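You operate a simulated robot arm through the tools that you are given. There is no shell and no other tool.

The job below is to be done with a simulated robot arm. You get a single attempt, and the scene is never put back.

TASK
Give the disc with the green top 50 bends in the flexer.
Fine: clamp it for one run, then free the clamp and leave it in the seat; the other discs stay.

It is judged by the outcome, as a careful person would: the job done as asked, and still so three seconds after it is handed in. It fails if anything else is knocked over, pushed out of place, dropped, spilled or broken.

THE ROBOT
A 7-joint arm with a fingered hand, fixed in place. Base frame: the origin is on the floor under the middle of its stand, x ahead of it, y to its left, z up. Lengths are in m, angles in rad, forces in N, time in s.
With the tool pointing down near the work surface it reaches from about 0.1 to 0.82 m from the base axis. Its first joint turns from -1.204 to 3.002 rad. Payload 3.4 kg.
The TCP is the grasp point between the finger pads, 0.039 m short of the fingertips. In the tool frame z runs along the fingers and y along their closing line. The gripper opens to 0.18 m; its body begins 0.111 m behind the TCP. The gripper is a hand of 3 fingers: y runs from the thumb to the fingers, the wrist lies at [0, 0, -0.262] in the tool frame, and closing takes about 1.5 s.
Orientation is that of the tool frame in the base frame, as a unit quaternion [x, y, z, w]. With the fingers straight down and closing along the base's y, the tool's x points along the base's -x, its y along +y and its z along -z.

THE INTERFACE
- The arm moves only by the tool drive_tool. Its argument "commands" is a list of rows, each an object (a shift or turn left out is 0, a gripper value left out holds the last) with "rot": the turn, a rotation vector about the base's x, y, z in units of 180 degrees (1.0 is 180 degrees), a list of three; "delta_pos": the shift along the base's x, y, z in units of 500 mm (1.0 is 500 mm), a list of three. In form: [{"rot": [rx, ry, rz], "delta_pos": [tx, ty, tz]}, ...]. A call has 1 to 20 rows; each row is the pose to reach, as a shift and turn from the pose commanded when the call began. "claw" is the finger opening in m, from 0 to 0.18, set as the call begins (left out, the last holds). A call with a number of a shift or a turn outside -1 to 1 is refused whole. A row lasts 0.2 s, in which the tool goes at most 0.05 m and 0.15 rad; a call with a longer step from one row to the next is refused whole, and so is a gripper value outside its range. A pose out of reach is approached as far as the arm can. The call stops where the force on the tool passes 90 N (or 10 N more than at its start, if that is more) or the arm is blocked; 0.2 s more then pass. Each finger travels about 0.072 m/s and halts on what it meets, pressing with about 30 N; the grip force reading is that of the motor and also rises with nothing between the fingers. The clock runs only during rows and for 0.2 s after the last one: add rows that repeat a pose to give the fingers time. It gives the time, the measured TCP pose, the force on the tool (base axes), the opening and the grip force at its end, in the units of the frame above (readings bear some noise), with the torque about the TCP (base axes, N m) and any sound that the robot's microphone picked up.
- Cameras (640 x 400 px; columns grow to the right, rows downward): "scene" is fixed at [0.2264, 0.4971, 1.4402]; the picture's right is [-0.80, -0.60, 0.00], its down [-0.22, 0.29, -0.93] and it looks along [0.56, -0.74, -0.36] (base axes); focal length 368 px, centre (320, 200). "wrist" rides on the gripper at [0.063, -0.036, -0.128] in the tool frame; the picture's right is [0.50, 0.87, 0.00], its down [-0.75, 0.44, -0.49] and it looks along [-0.43, 0.25, 0.87] (tool axes); focal length 226 px, centre (320, 200). There is no depth. A picture from a camera that has moved, and an enlarged one, comes with that camera's place and axes in the base frame and with its lens. The place of the scene camera against the robot may be out by one fixed shift of up to 0.012 m in any direction.
- snapshot(camera): a new picture of that camera. The clock stands still meanwhile.
- raise_lower(by): moves the trunk up (or, below 0, down) by that many m; the arm rides with it, the base frame stays. It gives what a move gives, with no picture.
- finger_targets(finger1, finger2, thumb_bend): sets how far each is bent, from 0 (flat) to 1 (curled in); at 0.3 the hand is open as for a grip, at 0.7 the pads meet at the TCP. One left out holds its place. A second passes; each finger stops where it meets its share of the squeeze, and holds until it gets a number again. A gripper value or a shape takes the hand back. It gives what a move gives, with no picture; readings hold the bend of each and the force on the fingers (four entries, about 0 where the hand has none), thumb and palm.
- set_grasp(shape): the hand has 3 fingers and takes this shape, open, in about a second: jaw (thumb against the fingers, like two jaws); tri (thumb and two fingers); tip (a fingertip pinch); poke (one finger out to press); point (the index stretched); flat (the hand flat); cup (the hand cupped); fist (a fist). The gripper value then closes the fingers along that shape, each until it touches; the sizes above hold for jaw. It gives what a move gives, with no picture.
- enlarge(camera, box): a new picture of the part [left, top, right, bottom] of that camera's present view, enlarged. The clock stands still meanwhile.
- job_done(): hands the job in; it is judged then, once.

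Places have to be worked out from the pictures, the camera data and where the tool is seen. Open the gripper and draw the arm clear of the work before you hand the job in, unless the task says otherwise.

The tools are called by a JSON object that holds its "method" and its "body". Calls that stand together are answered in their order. drive_tool: Moves the arm, as the interface text tells. Its arguments: {"type":"object","properties":{"commands":{"type":"array"},"claw":{"type":"number"}},"required":["commands"]} The other tools are called the same way: raise_lower (by) moves the trunk up or down; set_grasp (shape) gives the hand a shape; finger_targets (finger1, finger2, thumb_bend) moves the fingers one by one; snapshot (camera) takes a picture; enlarge (camera, box) takes an enlarged picture of a part of a camera's view; job_done () hands the job in.

At the start:

```text
time_s: 0.0
eef_pos: [0.5022, -0.1515, 1.2034]
ee_rot: [0.0, 1.0, 0.001, -0.001]
wrist_force: [0.8, -0.2, 0.4]
torque: [0.0, 0.03, -0.03]
gripper_width: 0.1797
gripper_force: 0.0
shape: jaw
bend: [0.3, 0.3, 0.3]
finger forces: [0.1, 0.0, 0.1, 0.0, 0.0, 0.1]
trunk travel left (down, up): [-0.129, 0.413]
```

scene: 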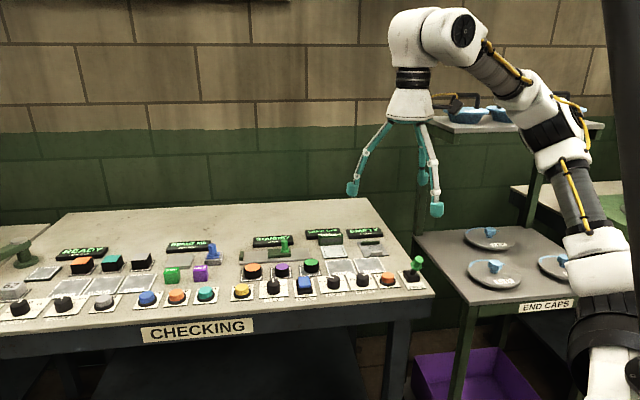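
wrist: 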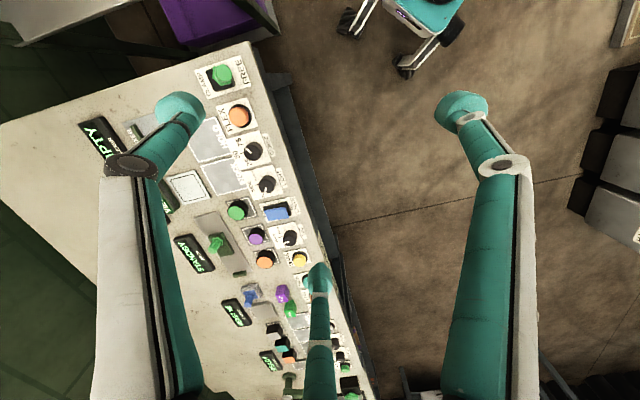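

I start by looking closely at the bench from the scene camera to read the panels.

{"method": "enlarge", "body": {"camera": "scene", "box": [220, 210, 440, 320]}}

{"method": "enlarge", "body": {"camera": "scene", "box": [0, 210, 220, 330]}}

{"method": "enlarge", "body": {"camera": "wrist", "box": [140, 40, 360, 180]}}

{"method": "enlarge", "body": {"camera": "wrist", "box": [150, 160, 370, 300]}}

```text
2.91 times, centred on (330, 265) of scene
camera zoom: at [0.2264, 0.4971, 1.4402], right [-0.8, -0.6, 0.0], down [-0.22, 0.29, -0.93], along [0.56, -0.74, -0.36], focal length 1072 px, centre (291, 11)
```

zoom: 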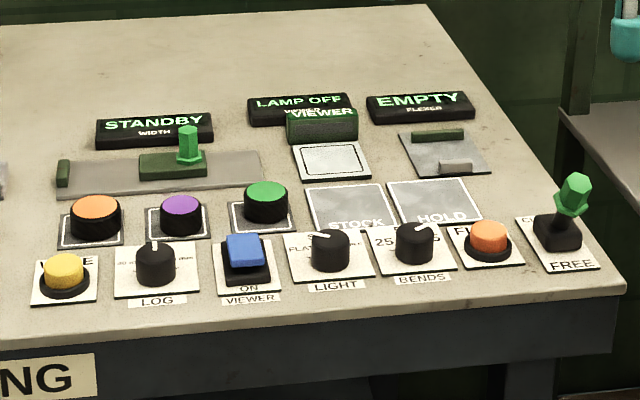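

```text
2.91 times, centred on (110, 270) of scene
camera zoom: at [0.2264, 0.4971, 1.4402], right [-0.8, -0.6, 0.0], down [-0.22, 0.29, -0.93], along [0.56, -0.74, -0.36], focal length 1072 px, centre (931, -4)
```

zoom: 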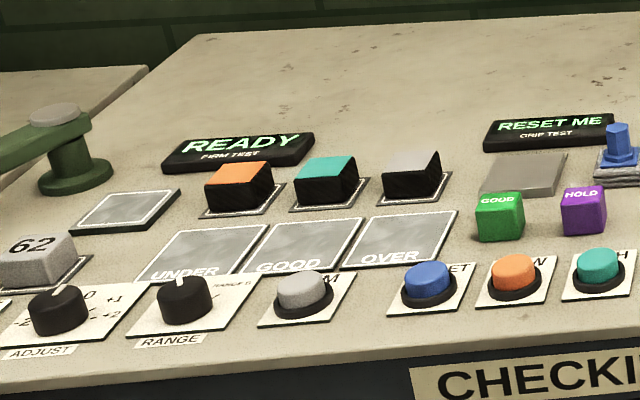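

```text
2.86 times, centred on (250, 110) of wrist
camera zoom: at [0.4391, -0.187, 1.332], right [-0.5, 0.87, 0.0], down [0.75, 0.43, 0.49], along [0.43, 0.25, -0.87], focal length 646 px, centre (520, 457)
```

zoom: 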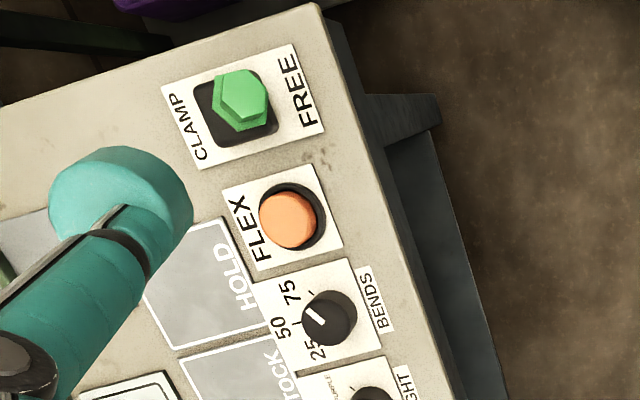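

```text
2.86 times, centred on (260, 230) of wrist
camera zoom: at [0.4391, -0.187, 1.332], right [-0.5, 0.87, 0.0], down [0.75, 0.43, 0.49], along [0.43, 0.25, -0.87], focal length 646 px, centre (491, 114)
```

zoom: 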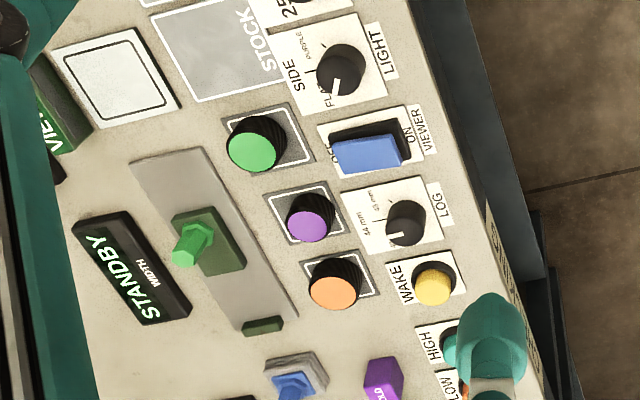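

The flexer group is at the right-hand end of the bench: the EMPTY display, the seat plate, the BENDS knob (25/50/75), the FLEX button and the CLAMP/FREE lever. I move the wrist camera high above the seat to see it properly.

{"method": "drive_tool", "body": {"commands": [{"delta_pos": [0.02, -0.07, -0.0]}, {"delta_pos": [0.04, -0.15, -0.02]}, {"delta_pos": [0.06, -0.23, -0.04]}, {"delta_pos": [0.08, -0.31, -0.06]}, {"delta_pos": [0.1, -0.39, -0.08]}, {"delta_pos": [0.12, -0.47, -0.1]}, {"delta_pos": [0.14, -0.55, -0.12]}, {"delta_pos": [0.16, -0.61, -0.13]}, {"delta_pos": [0.16, -0.61, -0.13]}]}}

```text
time_s: 2.0
eef_pos: [0.5773, -0.4538, 1.1403]
ee_rot: [0.0, 1.0, -0.001, 0.003]
wrist_force: [-0.4, 0.9, -0.2]
torque: [-0.02, -0.01, -0.01]
gripper_width: 0.1798
gripper_force: 0.0
shape: jaw
bend: [0.3, 0.3, 0.3]
finger forces: [0.0, 0.0, 0.0, 0.0, 0.0, 0.1]
out of reach, approached as far as the arm can: row 4, 5, 6, 7
trunk travel left (down, up): [-0.129, 0.413]
```

The arm arrived close to the commanded pose. I take a wrist picture from here.

{"method": "snapshot", "body": {"camera": "wrist"}}

{"method": "snapshot", "body": {"camera": "scene"}}

```text
taken
camera wrist: at [0.514, -0.4889, 1.2681], right [-0.5, 0.87, 0.0], down [0.75, 0.44, 0.49], along [0.43, 0.24, -0.87], focal length 226 px, centre (320, 200)
```

wrist: 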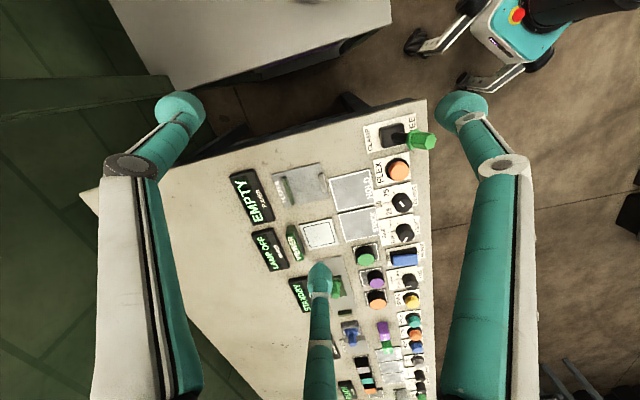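

```text
taken
```

scene: 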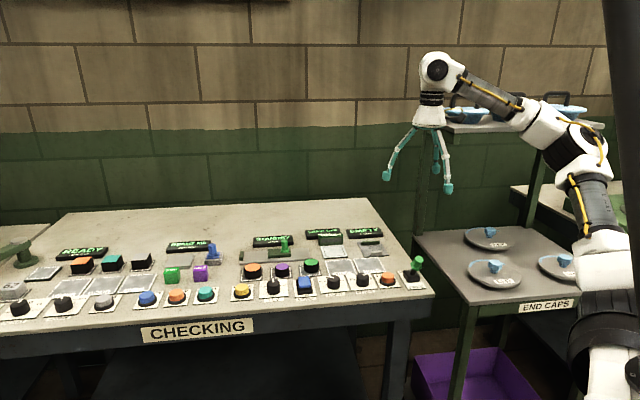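

The flexer is now in view from the opposite side. I enlarge the seat, knob, lever and discs.

{"method": "enlarge", "body": {"camera": "wrist", "box": [220, 110, 440, 250]}}

{"method": "enlarge", "body": {"camera": "wrist", "box": [350, 110, 450, 175]}}

{"method": "enlarge", "body": {"camera": "wrist", "box": [225, 150, 345, 225]}}

{"method": "enlarge", "body": {"camera": "wrist", "box": [340, 170, 440, 240]}}

```text
2.86 times, centred on (330, 180) of wrist
camera zoom: at [0.514, -0.4889, 1.2681], right [-0.5, 0.87, 0.0], down [0.75, 0.44, 0.49], along [0.43, 0.24, -0.87], focal length 646 px, centre (291, 257)
```

zoom: 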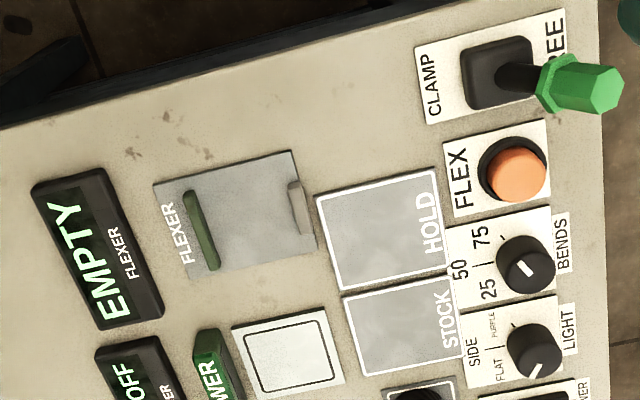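

```text
6.15 times, centred on (400, 142) of wrist
camera zoom: at [0.514, -0.4889, 1.2681], right [-0.5, 0.87, 0.0], down [0.75, 0.44, 0.49], along [0.43, 0.24, -0.87], focal length 1391 px, centre (-172, 554)
```

zoom: 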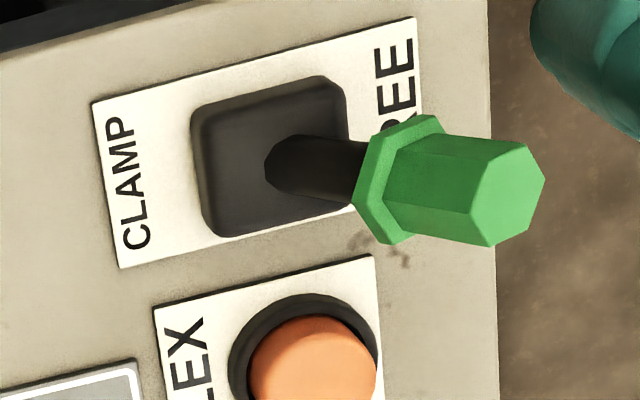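

```text
5.33 times, centred on (285, 188) of wrist
camera zoom: at [0.514, -0.4889, 1.2681], right [-0.5, 0.87, 0.0], down [0.75, 0.44, 0.49], along [0.43, 0.24, -0.87], focal length 1206 px, centre (507, 267)
```

zoom: 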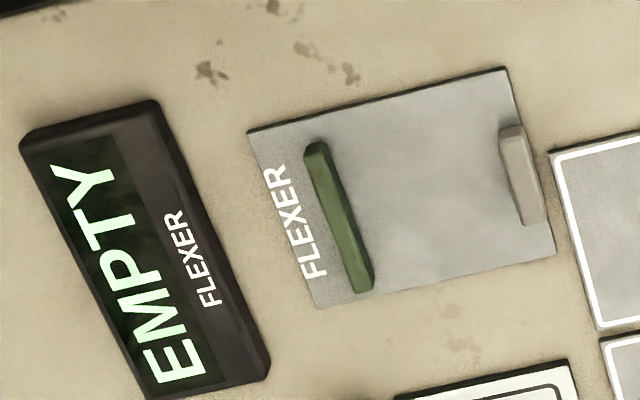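

```text
5.71 times, centred on (390, 205) of wrist
camera zoom: at [0.514, -0.4889, 1.2681], right [-0.5, 0.87, 0.0], down [0.75, 0.44, 0.49], along [0.43, 0.24, -0.87], focal length 1292 px, centre (-80, 171)
```

zoom: 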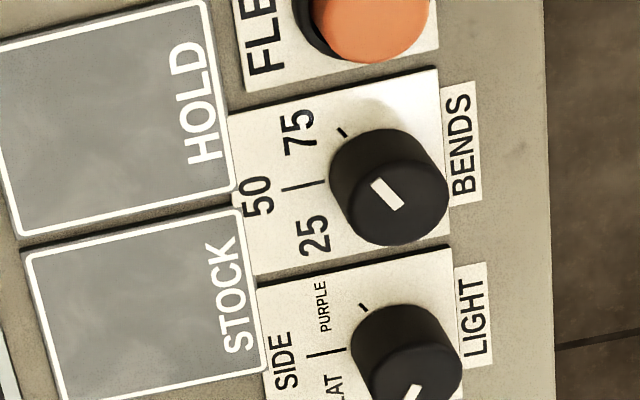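

Reading the views: the bench axes lie at 45° to the base, the table top is at z≈0.87, and the BENDS pointer is at 75. The lever leans to FREE. Before working near things, I check how the hand's fingers sit when part closed, here in free air.

{"method": "drive_tool", "body": {"commands": [{"delta_pos": [0, 0, 0]}, {"delta_pos": [0, 0, 0]}, {"delta_pos": [0, 0, 0]}, {"delta_pos": [0, 0, 0]}, {"delta_pos": [0, 0, 0]}, {"delta_pos": [0, 0, 0]}, {"delta_pos": [0, 0, 0]}], "claw": 0.06}}

{"method": "snapshot", "body": {"camera": "wrist"}}

{"method": "enlarge", "body": {"camera": "scene", "box": [360, 30, 520, 230]}}

```text
time_s: 3.6
eef_pos: [0.5766, -0.4532, 1.1393]
ee_rot: [0.0, 1.0, -0.001, 0.0]
wrist_force: [0.2, -0.2, -0.1]
torque: [-0.01, 0.0, 0.04]
gripper_width: 0.0604
gripper_force: 0.2
shape: jaw
bend: [0.72, 0.72, 0.74]
finger forces: [0.0, 0.0, 0.0, 0.0, 0.0, 0.1]
trunk travel left (down, up): [-0.129, 0.413]
```

```text
taken
camera wrist: at [0.5143, -0.4887, 1.2679], right [-0.5, 0.87, 0.0], down [0.75, 0.44, 0.49], along [0.43, 0.24, -0.87], focal length 226 px, centre (320, 200)
```

wrist: 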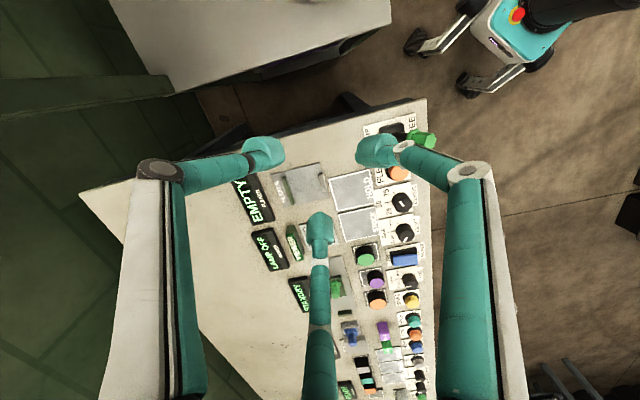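

```text
2.00 times, centred on (440, 130) of scene
camera zoom: at [0.2264, 0.4971, 1.4402], right [-0.8, -0.6, 0.0], down [-0.22, 0.29, -0.93], along [0.56, -0.74, -0.36], focal length 737 px, centre (80, 340)
```

zoom: 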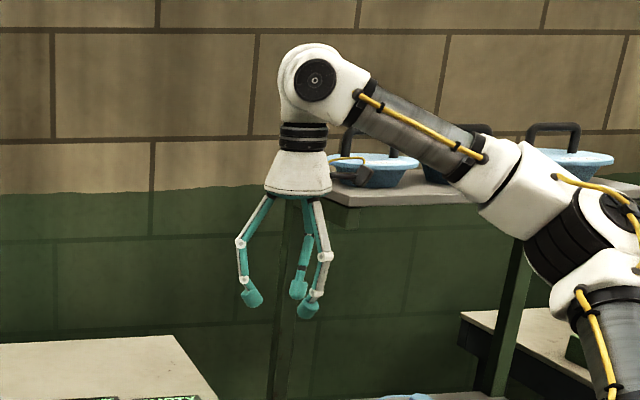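

At 0.06 m opening the three fingers sit 120° apart, tips about 0.015 m thick around the TCP. I check the tip pinch and the poke shape too, still in free air.

{"method": "set_grasp", "body": {"shape": "tip"}}

{"method": "snapshot", "body": {"camera": "wrist"}}

{"method": "set_grasp", "body": {"shape": "poke"}}

{"method": "snapshot", "body": {"camera": "wrist"}}

{"method": "enlarge", "body": {"camera": "scene", "box": [360, 30, 520, 230]}}

```text
time_s: 4.5
eef_pos: [0.5777, -0.454, 1.1403]
ee_rot: [0.0, 1.0, -0.001, 0.0]
wrist_force: [0.8, -0.4, -0.2]
torque: [-0.01, -0.02, 0.02]
gripper_width: 0.1796
gripper_force: 0.0
shape: tip
bend: [0.3, 0.3, 0.3]
finger forces: [0.1, 0.0, 0.2, 0.0, 0.0, 0.0]
trunk travel left (down, up): [-0.129, 0.413]
```

```text
taken
camera wrist: at [0.5142, -0.4887, 1.2679], right [-0.5, 0.87, 0.0], down [0.75, 0.44, 0.49], along [0.43, 0.24, -0.87], focal length 226 px, centre (320, 200)
```

wrist: 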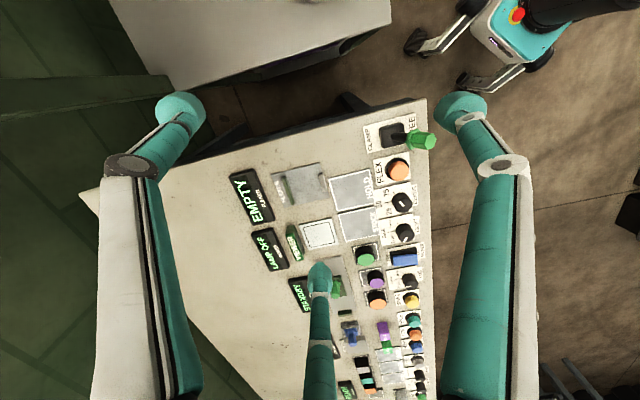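

```text
time_s: 5.4
eef_pos: [0.5774, -0.4535, 1.1403]
ee_rot: [0.0, 1.0, -0.001, 0.0]
wrist_force: [0.3, 0.2, -0.3]
torque: [0.0, 0.0, 0.0]
gripper_width: 0.0
gripper_force: 0.1
shape: poke
bend: [1.0, 1.0, 0.66]
finger forces: [0.0, 0.0, 0.0, 0.0, 0.0, 0.0]
trunk travel left (down, up): [-0.129, 0.413]
```

```text
taken
camera wrist: at [0.5143, -0.4886, 1.2679], right [-0.5, 0.87, 0.0], down [0.75, 0.44, 0.49], along [0.43, 0.24, -0.87], focal length 226 px, centre (320, 200)
```

wrist: 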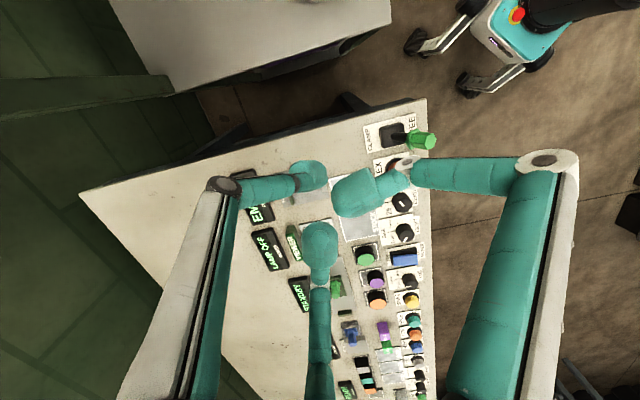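

```text
2.00 times, centred on (440, 130) of scene
camera zoom: at [0.2264, 0.4971, 1.4402], right [-0.8, -0.6, 0.0], down [-0.22, 0.29, -0.93], along [0.56, -0.74, -0.36], focal length 737 px, centre (80, 340)
```

zoom: 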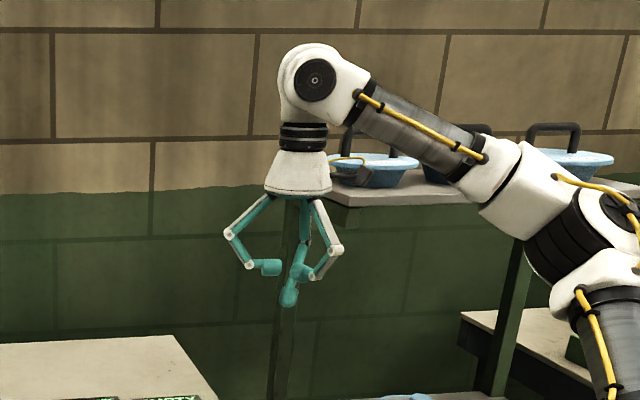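

Poke leaves the thumb pointing down near the TCP, which suits the button and lever. Next I go back to jaw, open, and move lower over the seat for a close look at it.

{"method": "set_grasp", "body": {"shape": "jaw"}}

{"method": "drive_tool", "body": {"commands": [{"delta_pos": [0.03, 0, -0.06]}, {"delta_pos": [0.06, 0, -0.12]}, {"delta_pos": [0.09, -0.01, -0.18]}, {"delta_pos": [0.11, -0.01, -0.24]}, {"delta_pos": [0.126, -0.012, -0.28]}, {"delta_pos": [0.126, -0.012, -0.28]}]}}

{"method": "snapshot", "body": {"camera": "wrist"}}

```text
time_s: 6.3
eef_pos: [0.577, -0.4538, 1.1403]
ee_rot: [0.0, 1.0, -0.001, 0.001]
wrist_force: [-0.6, 0.0, -0.6]
torque: [0.01, 0.02, 0.0]
gripper_width: 0.1801
gripper_force: 0.1
shape: jaw
bend: [0.3, 0.3, 0.3]
finger forces: [0.0, 0.1, 0.0, 0.0, 0.0, 0.0]
trunk travel left (down, up): [-0.129, 0.413]
```

```text
time_s: 7.7
eef_pos: [0.6412, -0.4585, 1.0029]
ee_rot: [0.0, 1.0, -0.002, 0.002]
wrist_force: [0.3, 0.3, -0.5]
torque: [0.01, 0.0, -0.02]
gripper_width: 0.18
gripper_force: 0.1
shape: jaw
bend: [0.3, 0.3, 0.3]
finger forces: [0.1, 0.0, 0.0, 0.0, 0.1, 0.1]
trunk travel left (down, up): [-0.129, 0.413]
```

```text
taken
camera wrist: at [0.5779, -0.4938, 1.1307], right [-0.5, 0.87, 0.0], down [0.75, 0.44, 0.49], along [0.43, 0.24, -0.87], focal length 226 px, centre (320, 200)
```

wrist: 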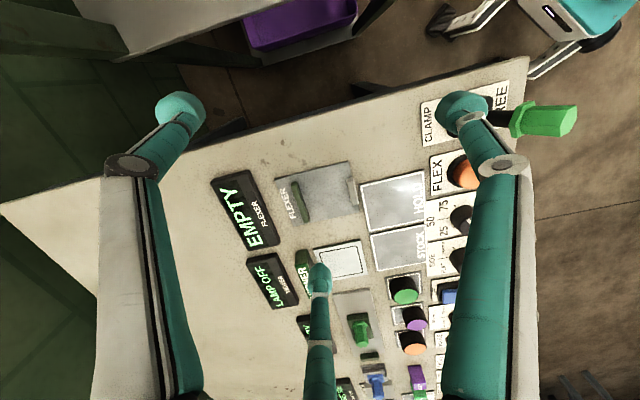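

I enlarge the seat and the discs from this lower viewpoint.

{"method": "enlarge", "body": {"camera": "wrist", "box": [250, 145, 390, 235]}}

{"method": "enlarge", "body": {"camera": "wrist", "box": [330, 240, 450, 370]}}

```text
4.44 times, centred on (320, 190) of wrist
camera zoom: at [0.5779, -0.4938, 1.1307], right [-0.5, 0.87, 0.0], down [0.75, 0.44, 0.49], along [0.43, 0.24, -0.87], focal length 1005 px, centre (320, 244)
```

zoom: 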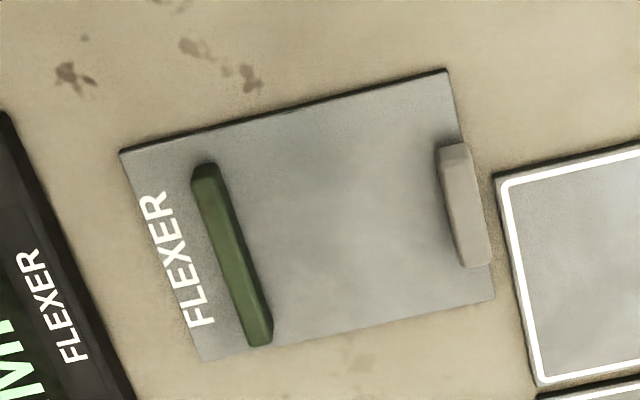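

```text
3.08 times, centred on (390, 305) of wrist
camera zoom: at [0.5779, -0.4938, 1.1307], right [-0.5, 0.87, 0.0], down [0.75, 0.44, 0.49], along [0.43, 0.24, -0.87], focal length 696 px, centre (105, -123)
```

zoom: 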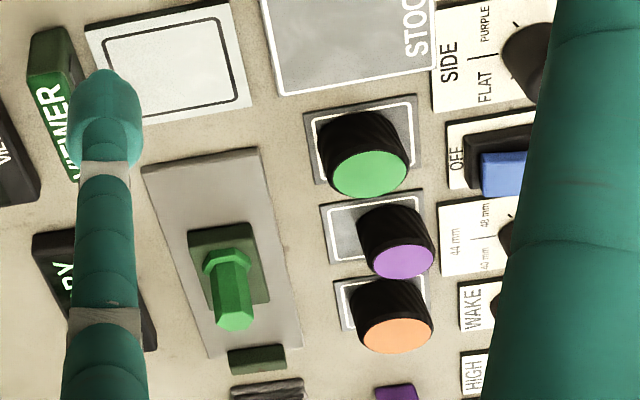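

The seat lies between the green bar and the grey bar, roughly a 0.054 m gap, and the green disc looks about 0.044 m across and 0.023 m tall. I check the bars' and discs' heights from the scene camera.

{"method": "enlarge", "body": {"camera": "scene", "box": [350, 235, 400, 266]}}

{"method": "enlarge", "body": {"camera": "scene", "box": [235, 250, 335, 312]}}

{"method": "enlarge", "body": {"camera": "scene", "box": [320, 260, 440, 312]}}

```text
12.80 times, centred on (375, 250) of scene
camera zoom: at [0.2264, 0.4971, 1.4402], right [-0.8, -0.6, 0.0], down [-0.22, 0.29, -0.93], along [0.56, -0.74, -0.36], focal length 4716 px, centre (-384, -446)
```

zoom: 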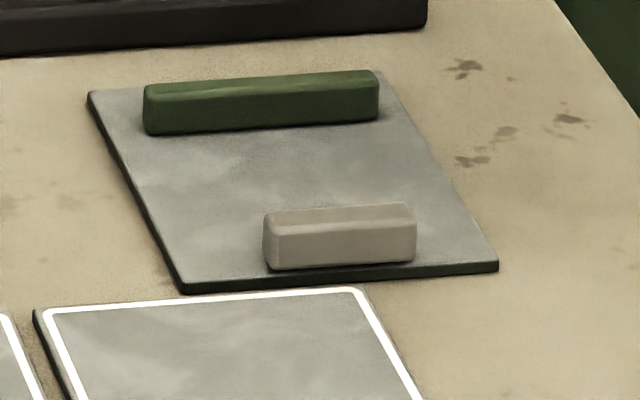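

```text
6.40 times, centred on (285, 281) of scene
camera zoom: at [0.2264, 0.4971, 1.4402], right [-0.8, -0.6, 0.0], down [-0.22, 0.29, -0.93], along [0.56, -0.74, -0.36], focal length 2358 px, centre (544, -318)
```

zoom: 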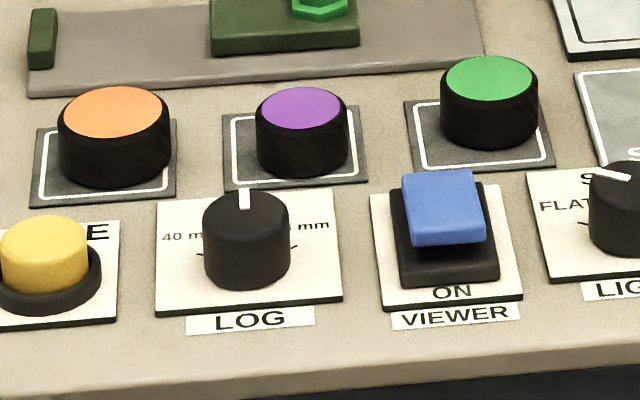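

```text
5.33 times, centred on (380, 286) of scene
camera zoom: at [0.2264, 0.4971, 1.4402], right [-0.8, -0.6, 0.0], down [-0.22, 0.29, -0.93], along [0.56, -0.74, -0.36], focal length 1965 px, centre (0, -259)
```

zoom: 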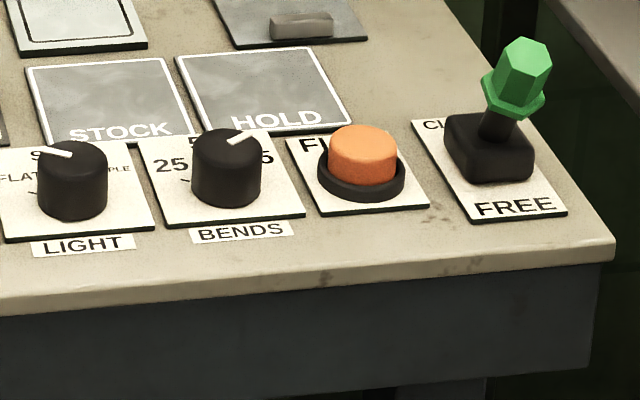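

Measured: the bars are about 0.012 m tall, the disc about 0.042 m × 0.023 m, and the BENDS knob (r≈0.017 m) points at 75, about 55° clockwise of 50. I raise and move over the BENDS knob, turning the hand so the thumb points to the bench's far side.

{"method": "drive_tool", "body": {"commands": [{"delta_pos": [0, 0, 0.08], "rot": [0, 0, 0.03]}, {"delta_pos": [0, 0.03, 0.15], "rot": [0, 0, 0.07]}, {"delta_pos": [-0.005, 0.11, 0.16], "rot": [0, 0, 0.11]}, {"delta_pos": [-0.01, 0.19, 0.16], "rot": [0, 0, 0.15]}, {"delta_pos": [-0.015, 0.27, 0.15], "rot": [0, 0, 0.19]}, {"delta_pos": [-0.02, 0.35, 0.13], "rot": [0, 0, 0.22]}, {"delta_pos": [-0.025, 0.42, 0.1], "rot": [0, 0, 0.25]}, {"delta_pos": [-0.0252, 0.449, 0.08], "rot": [0, 0, 0.25]}, {"delta_pos": [-0.0252, 0.449, 0.08], "rot": [0, 0, 0.25]}]}}

{"method": "snapshot", "body": {"camera": "wrist"}}

```text
time_s: 9.7
eef_pos: [0.6291, -0.2348, 1.0434]
ee_rot: [-0.383, 0.924, 0.0, 0.002]
wrist_force: [-0.3, 0.0, 0.0]
torque: [0.0, -0.02, 0.04]
gripper_width: 0.1801
gripper_force: 0.0
shape: jaw
bend: [0.3, 0.3, 0.3]
finger forces: [0.1, 0.1, 0.0, 0.1, 0.0, 0.0]
trunk travel left (down, up): [-0.129, 0.413]
```

```text
taken
camera wrist: at [0.6099, -0.3046, 1.1698], right [-0.97, 0.26, 0.0], down [0.22, 0.84, 0.49], along [0.13, 0.48, -0.87], focal length 226 px, centre (320, 200)
```

wrist: 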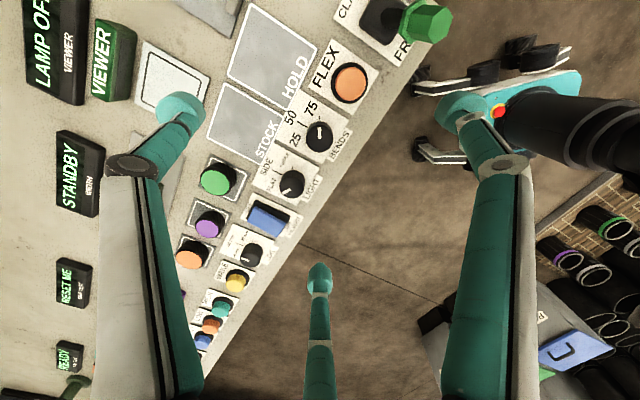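

The knob, FLEX button and green disc are all well in view. I enlarge to get exact centres.

{"method": "enlarge", "body": {"camera": "wrist", "box": [270, 50, 390, 125]}}

{"method": "enlarge", "body": {"camera": "wrist", "box": [270, 95, 370, 165]}}

{"method": "enlarge", "body": {"camera": "wrist", "box": [170, 140, 290, 230]}}

```text
5.33 times, centred on (330, 88) of wrist
camera zoom: at [0.6099, -0.3046, 1.1698], right [-0.97, 0.26, 0.0], down [0.22, 0.84, 0.49], along [0.13, 0.48, -0.87], focal length 1206 px, centre (267, 800)
```

zoom: 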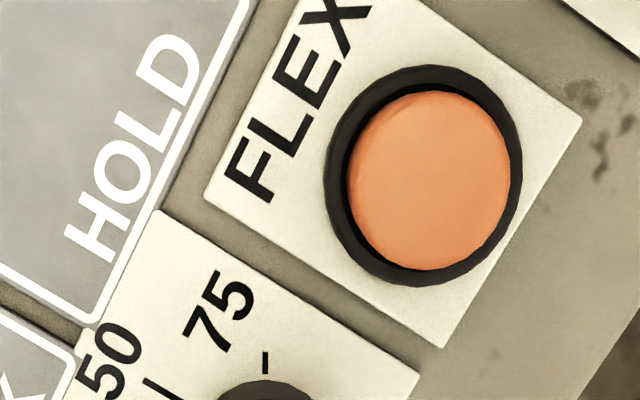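

```text
5.71 times, centred on (320, 130) of wrist
camera zoom: at [0.6099, -0.3046, 1.1698], right [-0.97, 0.26, 0.0], down [0.22, 0.84, 0.49], along [0.13, 0.48, -0.87], focal length 1292 px, centre (320, 600)
```

zoom: 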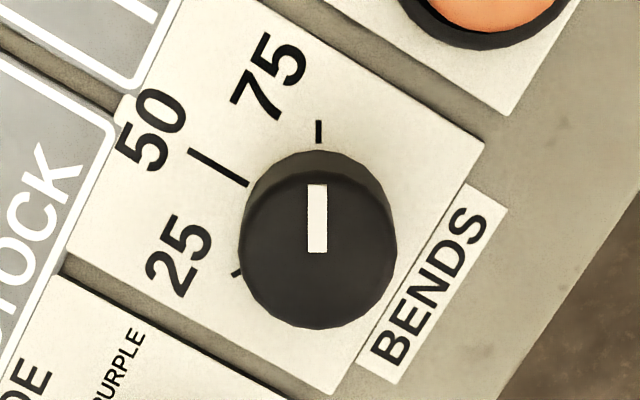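

```text
4.44 times, centred on (230, 185) of wrist
camera zoom: at [0.6099, -0.3046, 1.1698], right [-0.97, 0.26, 0.0], down [0.22, 0.84, 0.49], along [0.13, 0.48, -0.87], focal length 1005 px, centre (720, 267)
```

zoom: 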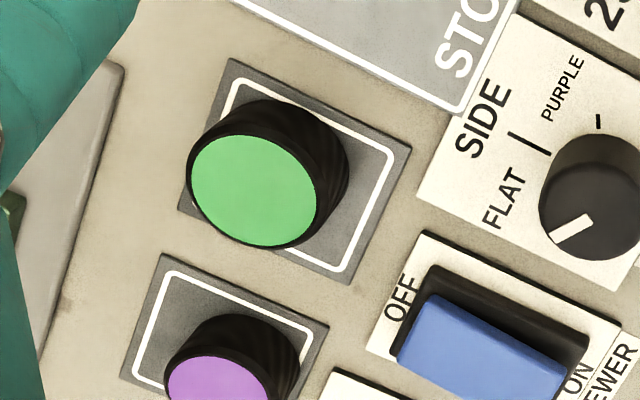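

The pointer stands exactly on the 75 tick, and 50 is 60° counter-clockwise from it. The knob centre is about (0.6285, -0.2367). I part-close the fingers to 0.055 m here and check from the scene camera how far below the TCP the tips reach.

{"method": "drive_tool", "body": {"commands": [{"delta_pos": [-0.001, -0.0038, 0]}, {"delta_pos": [-0.001, -0.0038, 0]}, {"delta_pos": [-0.001, -0.0038, 0]}, {"delta_pos": [-0.001, -0.0038, 0]}, {"delta_pos": [-0.001, -0.0038, 0]}, {"delta_pos": [-0.001, -0.0038, 0]}, {"delta_pos": [-0.001, -0.0038, 0]}], "claw": 0.055}}

{"method": "enlarge", "body": {"camera": "scene", "box": [290, 180, 430, 300]}}

{"method": "snapshot", "body": {"camera": "wrist"}}

```text
time_s: 11.3
eef_pos: [0.6291, -0.2372, 1.0411]
ee_rot: [-0.383, 0.924, 0.0, 0.002]
wrist_force: [-0.4, 0.0, -0.6]
torque: [0.02, -0.01, 0.0]
gripper_width: 0.0557
gripper_force: 0.1
shape: jaw
bend: [0.72, 0.72, 0.74]
finger forces: [0.0, 0.0, 0.0, 0.0, 0.0, 0.1]
trunk travel left (down, up): [-0.129, 0.413]
```

```text
3.33 times, centred on (360, 240) of scene
camera zoom: at [0.2264, 0.4971, 1.4402], right [-0.8, -0.6, 0.0], down [-0.22, 0.29, -0.93], along [0.56, -0.74, -0.36], focal length 1228 px, centre (187, 67)
```

zoom: 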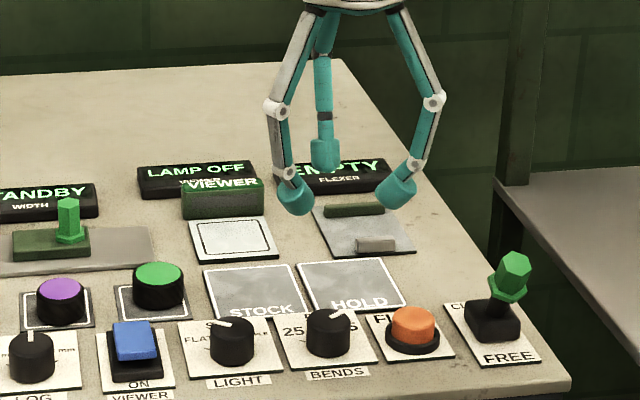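

```text
taken
camera wrist: at [0.6094, -0.3062, 1.1693], right [-0.97, 0.26, 0.0], down [0.22, 0.84, 0.49], along [0.13, 0.48, -0.87], focal length 226 px, centre (320, 200)
```

wrist: 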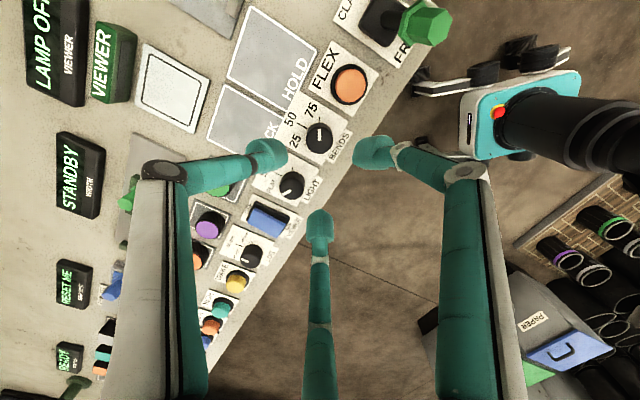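

With the scene camera's small offset corrected, the tips sit 0.039–0.040 m below the TCP as specified. I narrow to 0.048 m and go down to just above knob height for a check.

{"method": "drive_tool", "body": {"commands": [{"delta_pos": [0, 0, -0.05]}, {"delta_pos": [0, 0, -0.1]}, {"delta_pos": [0, 0, -0.15]}, {"delta_pos": [0, 0, -0.18]}, {"delta_pos": [0, 0, -0.2]}, {"delta_pos": [0, 0, -0.2]}], "claw": 0.048}}

{"method": "snapshot", "body": {"camera": "wrist"}}

{"method": "enlarge", "body": {"camera": "scene", "box": [290, 220, 430, 310]}}

```text
time_s: 12.7
eef_pos: [0.6287, -0.2363, 0.941]
ee_rot: [-0.384, 0.923, 0.001, 0.001]
wrist_force: [0.3, -0.5, 0.1]
torque: [0.01, 0.0, 0.02]
gripper_width: 0.0485
gripper_force: 0.0
shape: jaw
bend: [0.72, 0.72, 0.74]
finger forces: [0.1, 0.0, 0.0, 0.0, 0.0, 0.0]
trunk travel left (down, up): [-0.129, 0.413]
```

```text
taken
camera wrist: at [0.6085, -0.3063, 1.069], right [-0.97, 0.26, 0.0], down [0.22, 0.84, 0.49], along [0.13, 0.48, -0.87], focal length 226 px, centre (320, 200)
```

wrist: 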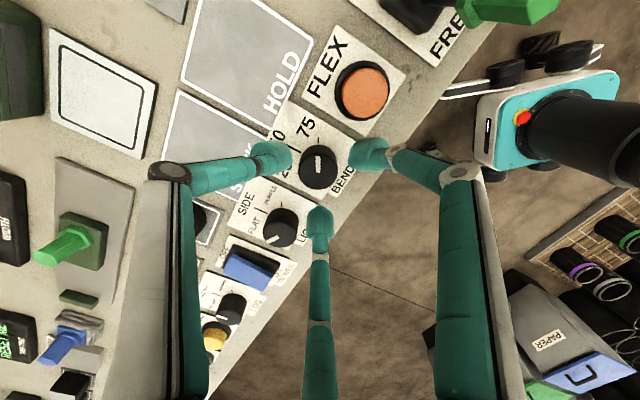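

```text
4.44 times, centred on (360, 265) of scene
camera zoom: at [0.2264, 0.4971, 1.4402], right [-0.8, -0.6, 0.0], down [-0.22, 0.29, -0.93], along [0.56, -0.74, -0.36], focal length 1637 px, centre (142, -89)
```

zoom: 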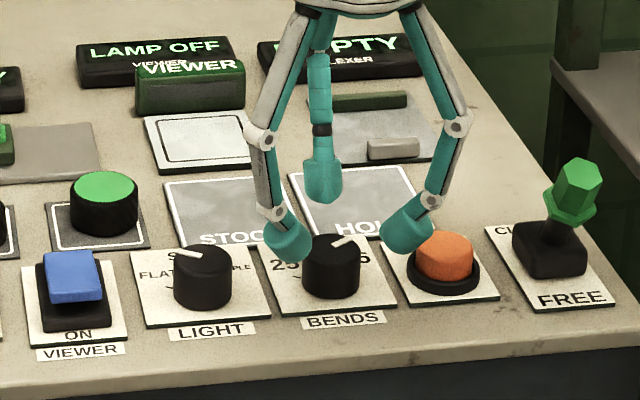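

Everything lines up around the knob with clearance to the FLEX bezel and LIGHT knob. I lower a further 0.028 m so the tips straddle the knob, before closing.

{"method": "drive_tool", "body": {"commands": [{"delta_pos": [0, 0, -0.02]}, {"delta_pos": [0, 0, -0.04]}, {"delta_pos": [0, 0, -0.056]}, {"delta_pos": [0, 0, -0.056]}]}}

{"method": "snapshot", "body": {"camera": "wrist"}}

{"method": "enlarge", "body": {"camera": "scene", "box": [290, 220, 430, 310]}}

```text
time_s: 13.7
eef_pos: [0.6291, -0.2372, 0.9115]
ee_rot: [-0.382, 0.924, 0.0, 0.002]
wrist_force: [0.2, -0.1, 0.9]
torque: [0.0, -0.02, -0.02]
gripper_width: 0.0485
gripper_force: 0.0
shape: jaw
bend: [0.72, 0.72, 0.74]
finger forces: [0.0, 0.0, 0.1, 0.1, 0.0, 0.0]
trunk travel left (down, up): [-0.129, 0.413]
```

```text
taken
camera wrist: at [0.6087, -0.3059, 1.0404], right [-0.97, 0.26, 0.0], down [0.22, 0.84, 0.49], along [0.13, 0.48, -0.87], focal length 226 px, centre (320, 200)
```

wrist: 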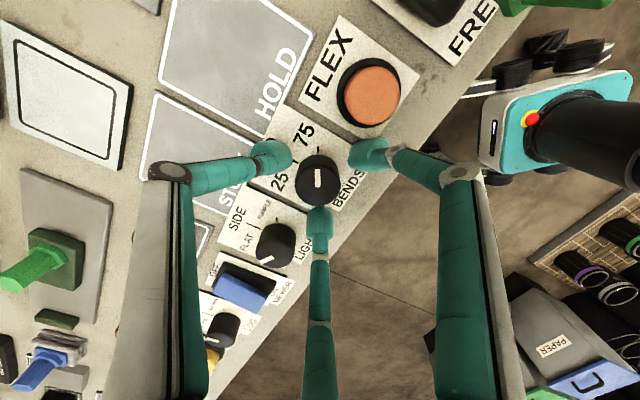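

```text
4.44 times, centred on (360, 265) of scene
camera zoom: at [0.2264, 0.4971, 1.4402], right [-0.8, -0.6, 0.0], down [-0.22, 0.29, -0.93], along [0.56, -0.74, -0.36], focal length 1637 px, centre (142, -89)
```

zoom: 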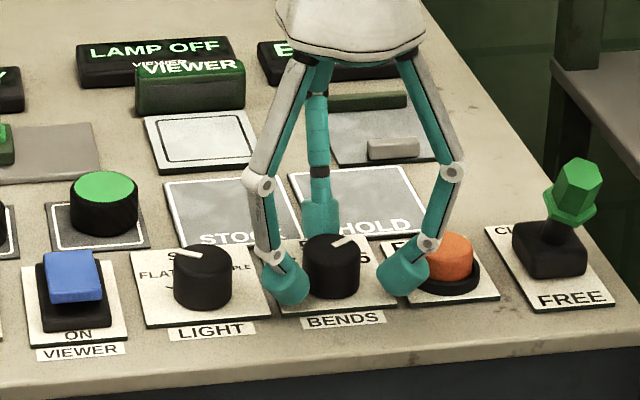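

Tips straddle the knob with clearance on all sides and no contact force. I close on the knob.

{"method": "drive_tool", "body": {"commands": [{"delta_pos": [0, 0, 0]}, {"delta_pos": [0, 0, 0]}, {"delta_pos": [0, 0, 0]}, {"delta_pos": [0, 0, 0]}], "claw": 0.025}}

{"method": "snapshot", "body": {"camera": "wrist"}}

```text
time_s: 14.7
eef_pos: [0.629, -0.2362, 0.9122]
ee_rot: [-0.382, 0.924, 0.0, 0.002]
wrist_force: [-1.0, 0.0, -2.6]
torque: [0.0, -0.02, -0.01]
gripper_width: 0.0275
gripper_force: 29.6
shape: jaw
bend: [0.72, 0.72, 0.74]
finger forces: [26.6, 27.6, 0.0, 0.0, 27.2, 0.0]
trunk travel left (down, up): [-0.129, 0.413]
```

```text
taken
camera wrist: at [0.6089, -0.3061, 1.0401], right [-0.97, 0.26, 0.0], down [0.22, 0.84, 0.49], along [0.13, 0.48, -0.87], focal length 226 px, centre (320, 200)
```

wrist: 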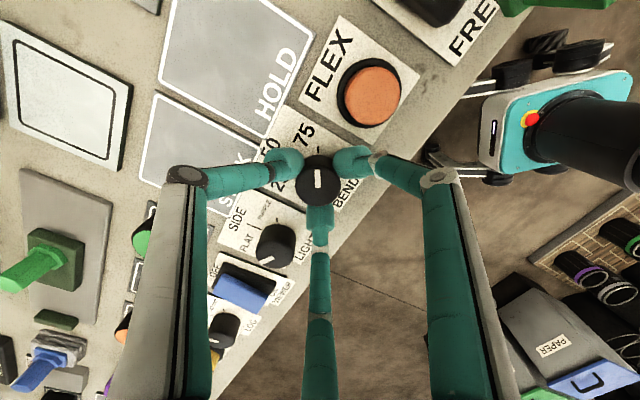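

All three fingers grip the knob with about 27 N. I turn the tool 60° counter-clockwise about the vertical.

{"method": "drive_tool", "body": {"commands": [{"rot": [0, 0, 0.03]}, {"rot": [0, 0, 0.06]}, {"rot": [0, 0, 0.09]}, {"rot": [0, 0, 0.12]}, {"rot": [0, 0, 0.15]}, {"rot": [0, 0, 0.18]}, {"rot": [0, 0, 0.21]}, {"rot": [0, 0, 0.24]}, {"rot": [0, 0, 0.27]}, {"rot": [0, 0, 0.3]}, {"rot": [0, 0, 0.3333]}, {"rot": [0, 0, 0.3333]}]}}

{"method": "enlarge", "body": {"camera": "wrist", "box": [250, 130, 390, 220]}}

{"method": "enlarge", "body": {"camera": "scene", "box": [310, 235, 410, 305]}}

```text
time_s: 17.3
eef_pos: [0.6278, -0.2356, 0.9121]
ee_rot: [0.794, -0.608, -0.002, -0.002]
wrist_force: [9.1, -3.2, -0.7]
torque: [-0.09, -0.41, -0.01]
gripper_width: 0.0274
gripper_force: 30.3
shape: jaw
bend: [0.71, 0.72, 0.73]
finger forces: [30.6, 25.5, 0.0, 0.1, 34.5, 0.0]
trunk travel left (down, up): [-0.129, 0.413]
```

```text
4.44 times, centred on (320, 175) of wrist
camera zoom: at [0.6793, -0.2876, 1.04], right [-0.71, -0.71, 0.0], down [-0.62, 0.61, 0.49], along [-0.35, 0.35, -0.87], focal length 1005 px, centre (320, 311)
```

zoom: 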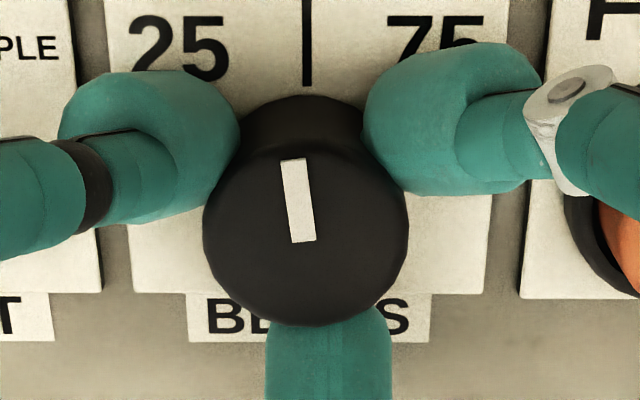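

```text
5.71 times, centred on (360, 270) of scene
camera zoom: at [0.2264, 0.4971, 1.4402], right [-0.8, -0.6, 0.0], down [-0.22, 0.29, -0.93], along [0.56, -0.74, -0.36], focal length 2105 px, centre (91, -200)
```

zoom: 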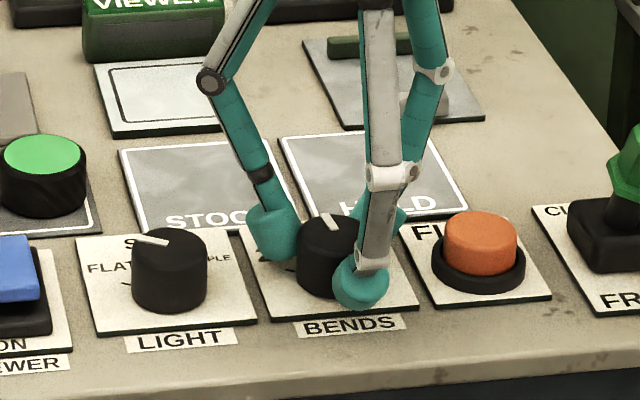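

The pointer now stands about 6–7° past the 50 tick. I turn back by about 6.5° while still gripping.

{"method": "drive_tool", "body": {"commands": [{"rot": [0, 0, -0.018]}, {"rot": [0, 0, -0.037]}, {"rot": [0, 0, -0.037]}]}}

{"method": "enlarge", "body": {"camera": "wrist", "box": [250, 130, 390, 220]}}

```text
time_s: 18.1
eef_pos: [0.6291, -0.2361, 0.9126]
ee_rot: [0.756, -0.654, -0.002, -0.003]
wrist_force: [10.5, -3.3, -0.6]
torque: [-0.08, -0.41, -0.02]
gripper_width: 0.0277
gripper_force: 30.4
shape: jaw
bend: [0.71, 0.72, 0.73]
finger forces: [30.1, 25.7, 0.1, 0.0, 34.7, 0.0]
trunk travel left (down, up): [-0.129, 0.413]
```

```text
4.44 times, centred on (320, 175) of wrist
camera zoom: at [0.6726, -0.2929, 1.04], right [-0.78, -0.62, 0.0], down [-0.54, 0.68, 0.5], along [-0.3, 0.39, -0.87], focal length 1005 px, centre (320, 311)
```

zoom: 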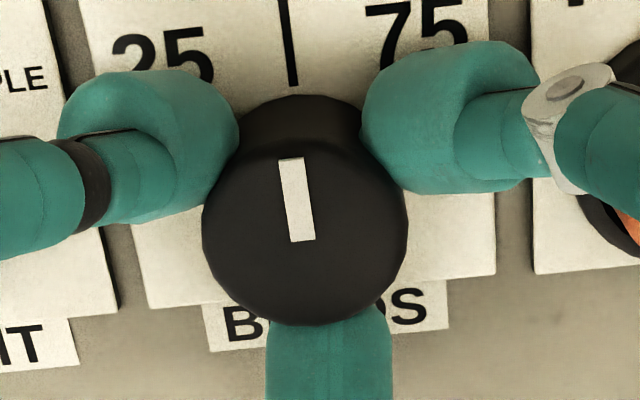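

The pointer is now parallel to and in line with the 50 tick. I open the fingers to 0.048 m and see whether it stays.

{"method": "drive_tool", "body": {"commands": [{"delta_pos": [0, 0, 0]}, {"delta_pos": [0, 0, 0]}, {"delta_pos": [0, 0, 0]}, {"delta_pos": [0, 0, 0]}], "claw": 0.048}}

{"method": "enlarge", "body": {"camera": "wrist", "box": [250, 130, 390, 220]}}

```text
time_s: 19.1
eef_pos: [0.627, -0.2358, 0.9129]
ee_rot: [0.757, -0.654, -0.002, -0.003]
wrist_force: [-0.7, 1.3, 0.9]
torque: [-0.01, -0.03, 0.03]
gripper_width: 0.0479
gripper_force: 0.0
shape: jaw
bend: [0.72, 0.72, 0.74]
finger forces: [0.1, 0.1, 0.0, 0.0, 0.0, 0.0]
trunk travel left (down, up): [-0.129, 0.413]
```

```text
4.44 times, centred on (320, 175) of wrist
camera zoom: at [0.6717, -0.2926, 1.0406], right [-0.78, -0.62, 0.0], down [-0.54, 0.68, 0.49], along [-0.3, 0.39, -0.87], focal length 1005 px, centre (320, 311)
```

zoom: 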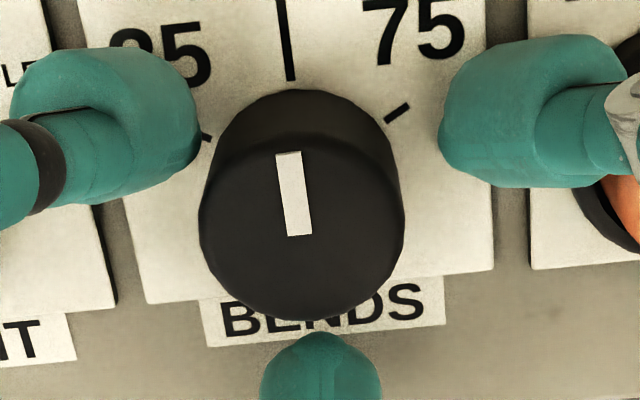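

The pointer sits right on the 50 tick and stayed there. I lift straight up, then swing over the green disc, turning the hand so the thumb will be on the disc's right-hand side, away from the purple disc.

{"method": "drive_tool", "body": {"commands": [{"delta_pos": [0, 0, 0.06]}, {"delta_pos": [0, 0, 0.13]}, {"delta_pos": [0, 0, 0.2]}, {"delta_pos": [0, 0, 0.25], "rot": [0, 0, -0.04]}, {"delta_pos": [0.02, 0.003, 0.25], "rot": [0, 0, -0.085]}, {"delta_pos": [0.04, 0.006, 0.25], "rot": [0, 0, -0.13]}, {"delta_pos": [0.06, 0.009, 0.25], "rot": [0, 0, -0.175]}, {"delta_pos": [0.08, 0.011, 0.25], "rot": [0, 0, -0.22]}, {"delta_pos": [0.1, 0.014, 0.25], "rot": [0, 0, -0.265]}, {"delta_pos": [0.12, 0.016, 0.25], "rot": [0, 0, -0.31]}, {"delta_pos": [0.14, 0.019, 0.25], "rot": [0, 0, -0.355]}, {"delta_pos": [0.16, 0.022, 0.25], "rot": [0, 0, -0.4]}, {"delta_pos": [0.18, 0.025, 0.25], "rot": [0, 0, -0.445]}, {"delta_pos": [0.2, 0.028, 0.25], "rot": [0, 0, -0.49]}, {"delta_pos": [0.22, 0.03, 0.25], "rot": [0, 0, -0.535]}, {"delta_pos": [0.24, 0.033, 0.25], "rot": [0, 0, -0.58]}, {"delta_pos": [0.26, 0.035, 0.25], "rot": [0, 0, -0.625]}, {"delta_pos": [0.28, 0.038, 0.25], "rot": [0, 0, -0.67]}, {"delta_pos": [0.3, 0.041, 0.245], "rot": [0, 0, -0.715]}, {"delta_pos": [0.303, 0.041, 0.235], "rot": [0, 0, -0.755]}]}}

```text
time_s: 23.3
eef_pos: [0.78, -0.2172, 1.0305]
ee_rot: [0.322, 0.947, -0.002, 0.001]
wrist_force: [-0.4, 0.6, 0.0]
torque: [-0.03, 0.02, 0.02]
gripper_width: 0.0476
gripper_force: 0.0
shape: jaw
bend: [0.72, 0.72, 0.74]
finger forces: [0.0, 0.1, 0.1, 0.0, 0.0, 0.1]
trunk travel left (down, up): [-0.129, 0.413]
```

The hand is over the disc at z=1.03. I finish the last 7° of turn, set the opening to 0.056 m, and look.

{"method": "drive_tool", "body": {"commands": [{"rot": [0, 0, -0.04]}, {"rot": [0, 0, -0.041]}, {"rot": [0, 0, -0.041]}], "claw": 0.056}}

{"method": "snapshot", "body": {"camera": "wrist"}}

{"method": "enlarge", "body": {"camera": "wrist", "box": [250, 100, 390, 200]}}

```text
time_s: 24.1
eef_pos: [0.7813, -0.2151, 1.0313]
ee_rot: [0.383, 0.924, -0.002, 0.0]
wrist_force: [0.5, -0.1, 0.4]
torque: [0.02, -0.01, -0.04]
gripper_width: 0.0555
gripper_force: 0.0
shape: jaw
bend: [0.72, 0.72, 0.74]
finger forces: [0.0, 0.0, 0.0, 0.0, 0.0, 0.0]
trunk travel left (down, up): [-0.129, 0.413]
```

```text
taken
camera wrist: at [0.7109, -0.1962, 1.1587], right [0.26, 0.97, 0.0], down [0.84, -0.22, 0.49], along [0.47, -0.13, -0.87], focal length 226 px, centre (320, 200)
```

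wrist: 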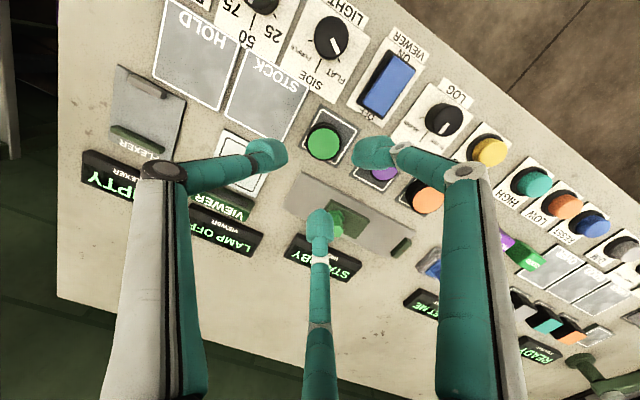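

```text
4.00 times, centred on (320, 150) of wrist
camera zoom: at [0.7109, -0.1962, 1.1587], right [0.26, 0.97, 0.0], down [0.84, -0.22, 0.49], along [0.47, -0.13, -0.87], focal length 904 px, centre (320, 400)
```

zoom: 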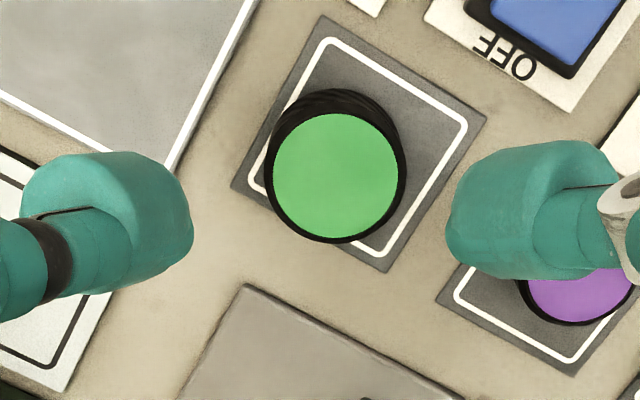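

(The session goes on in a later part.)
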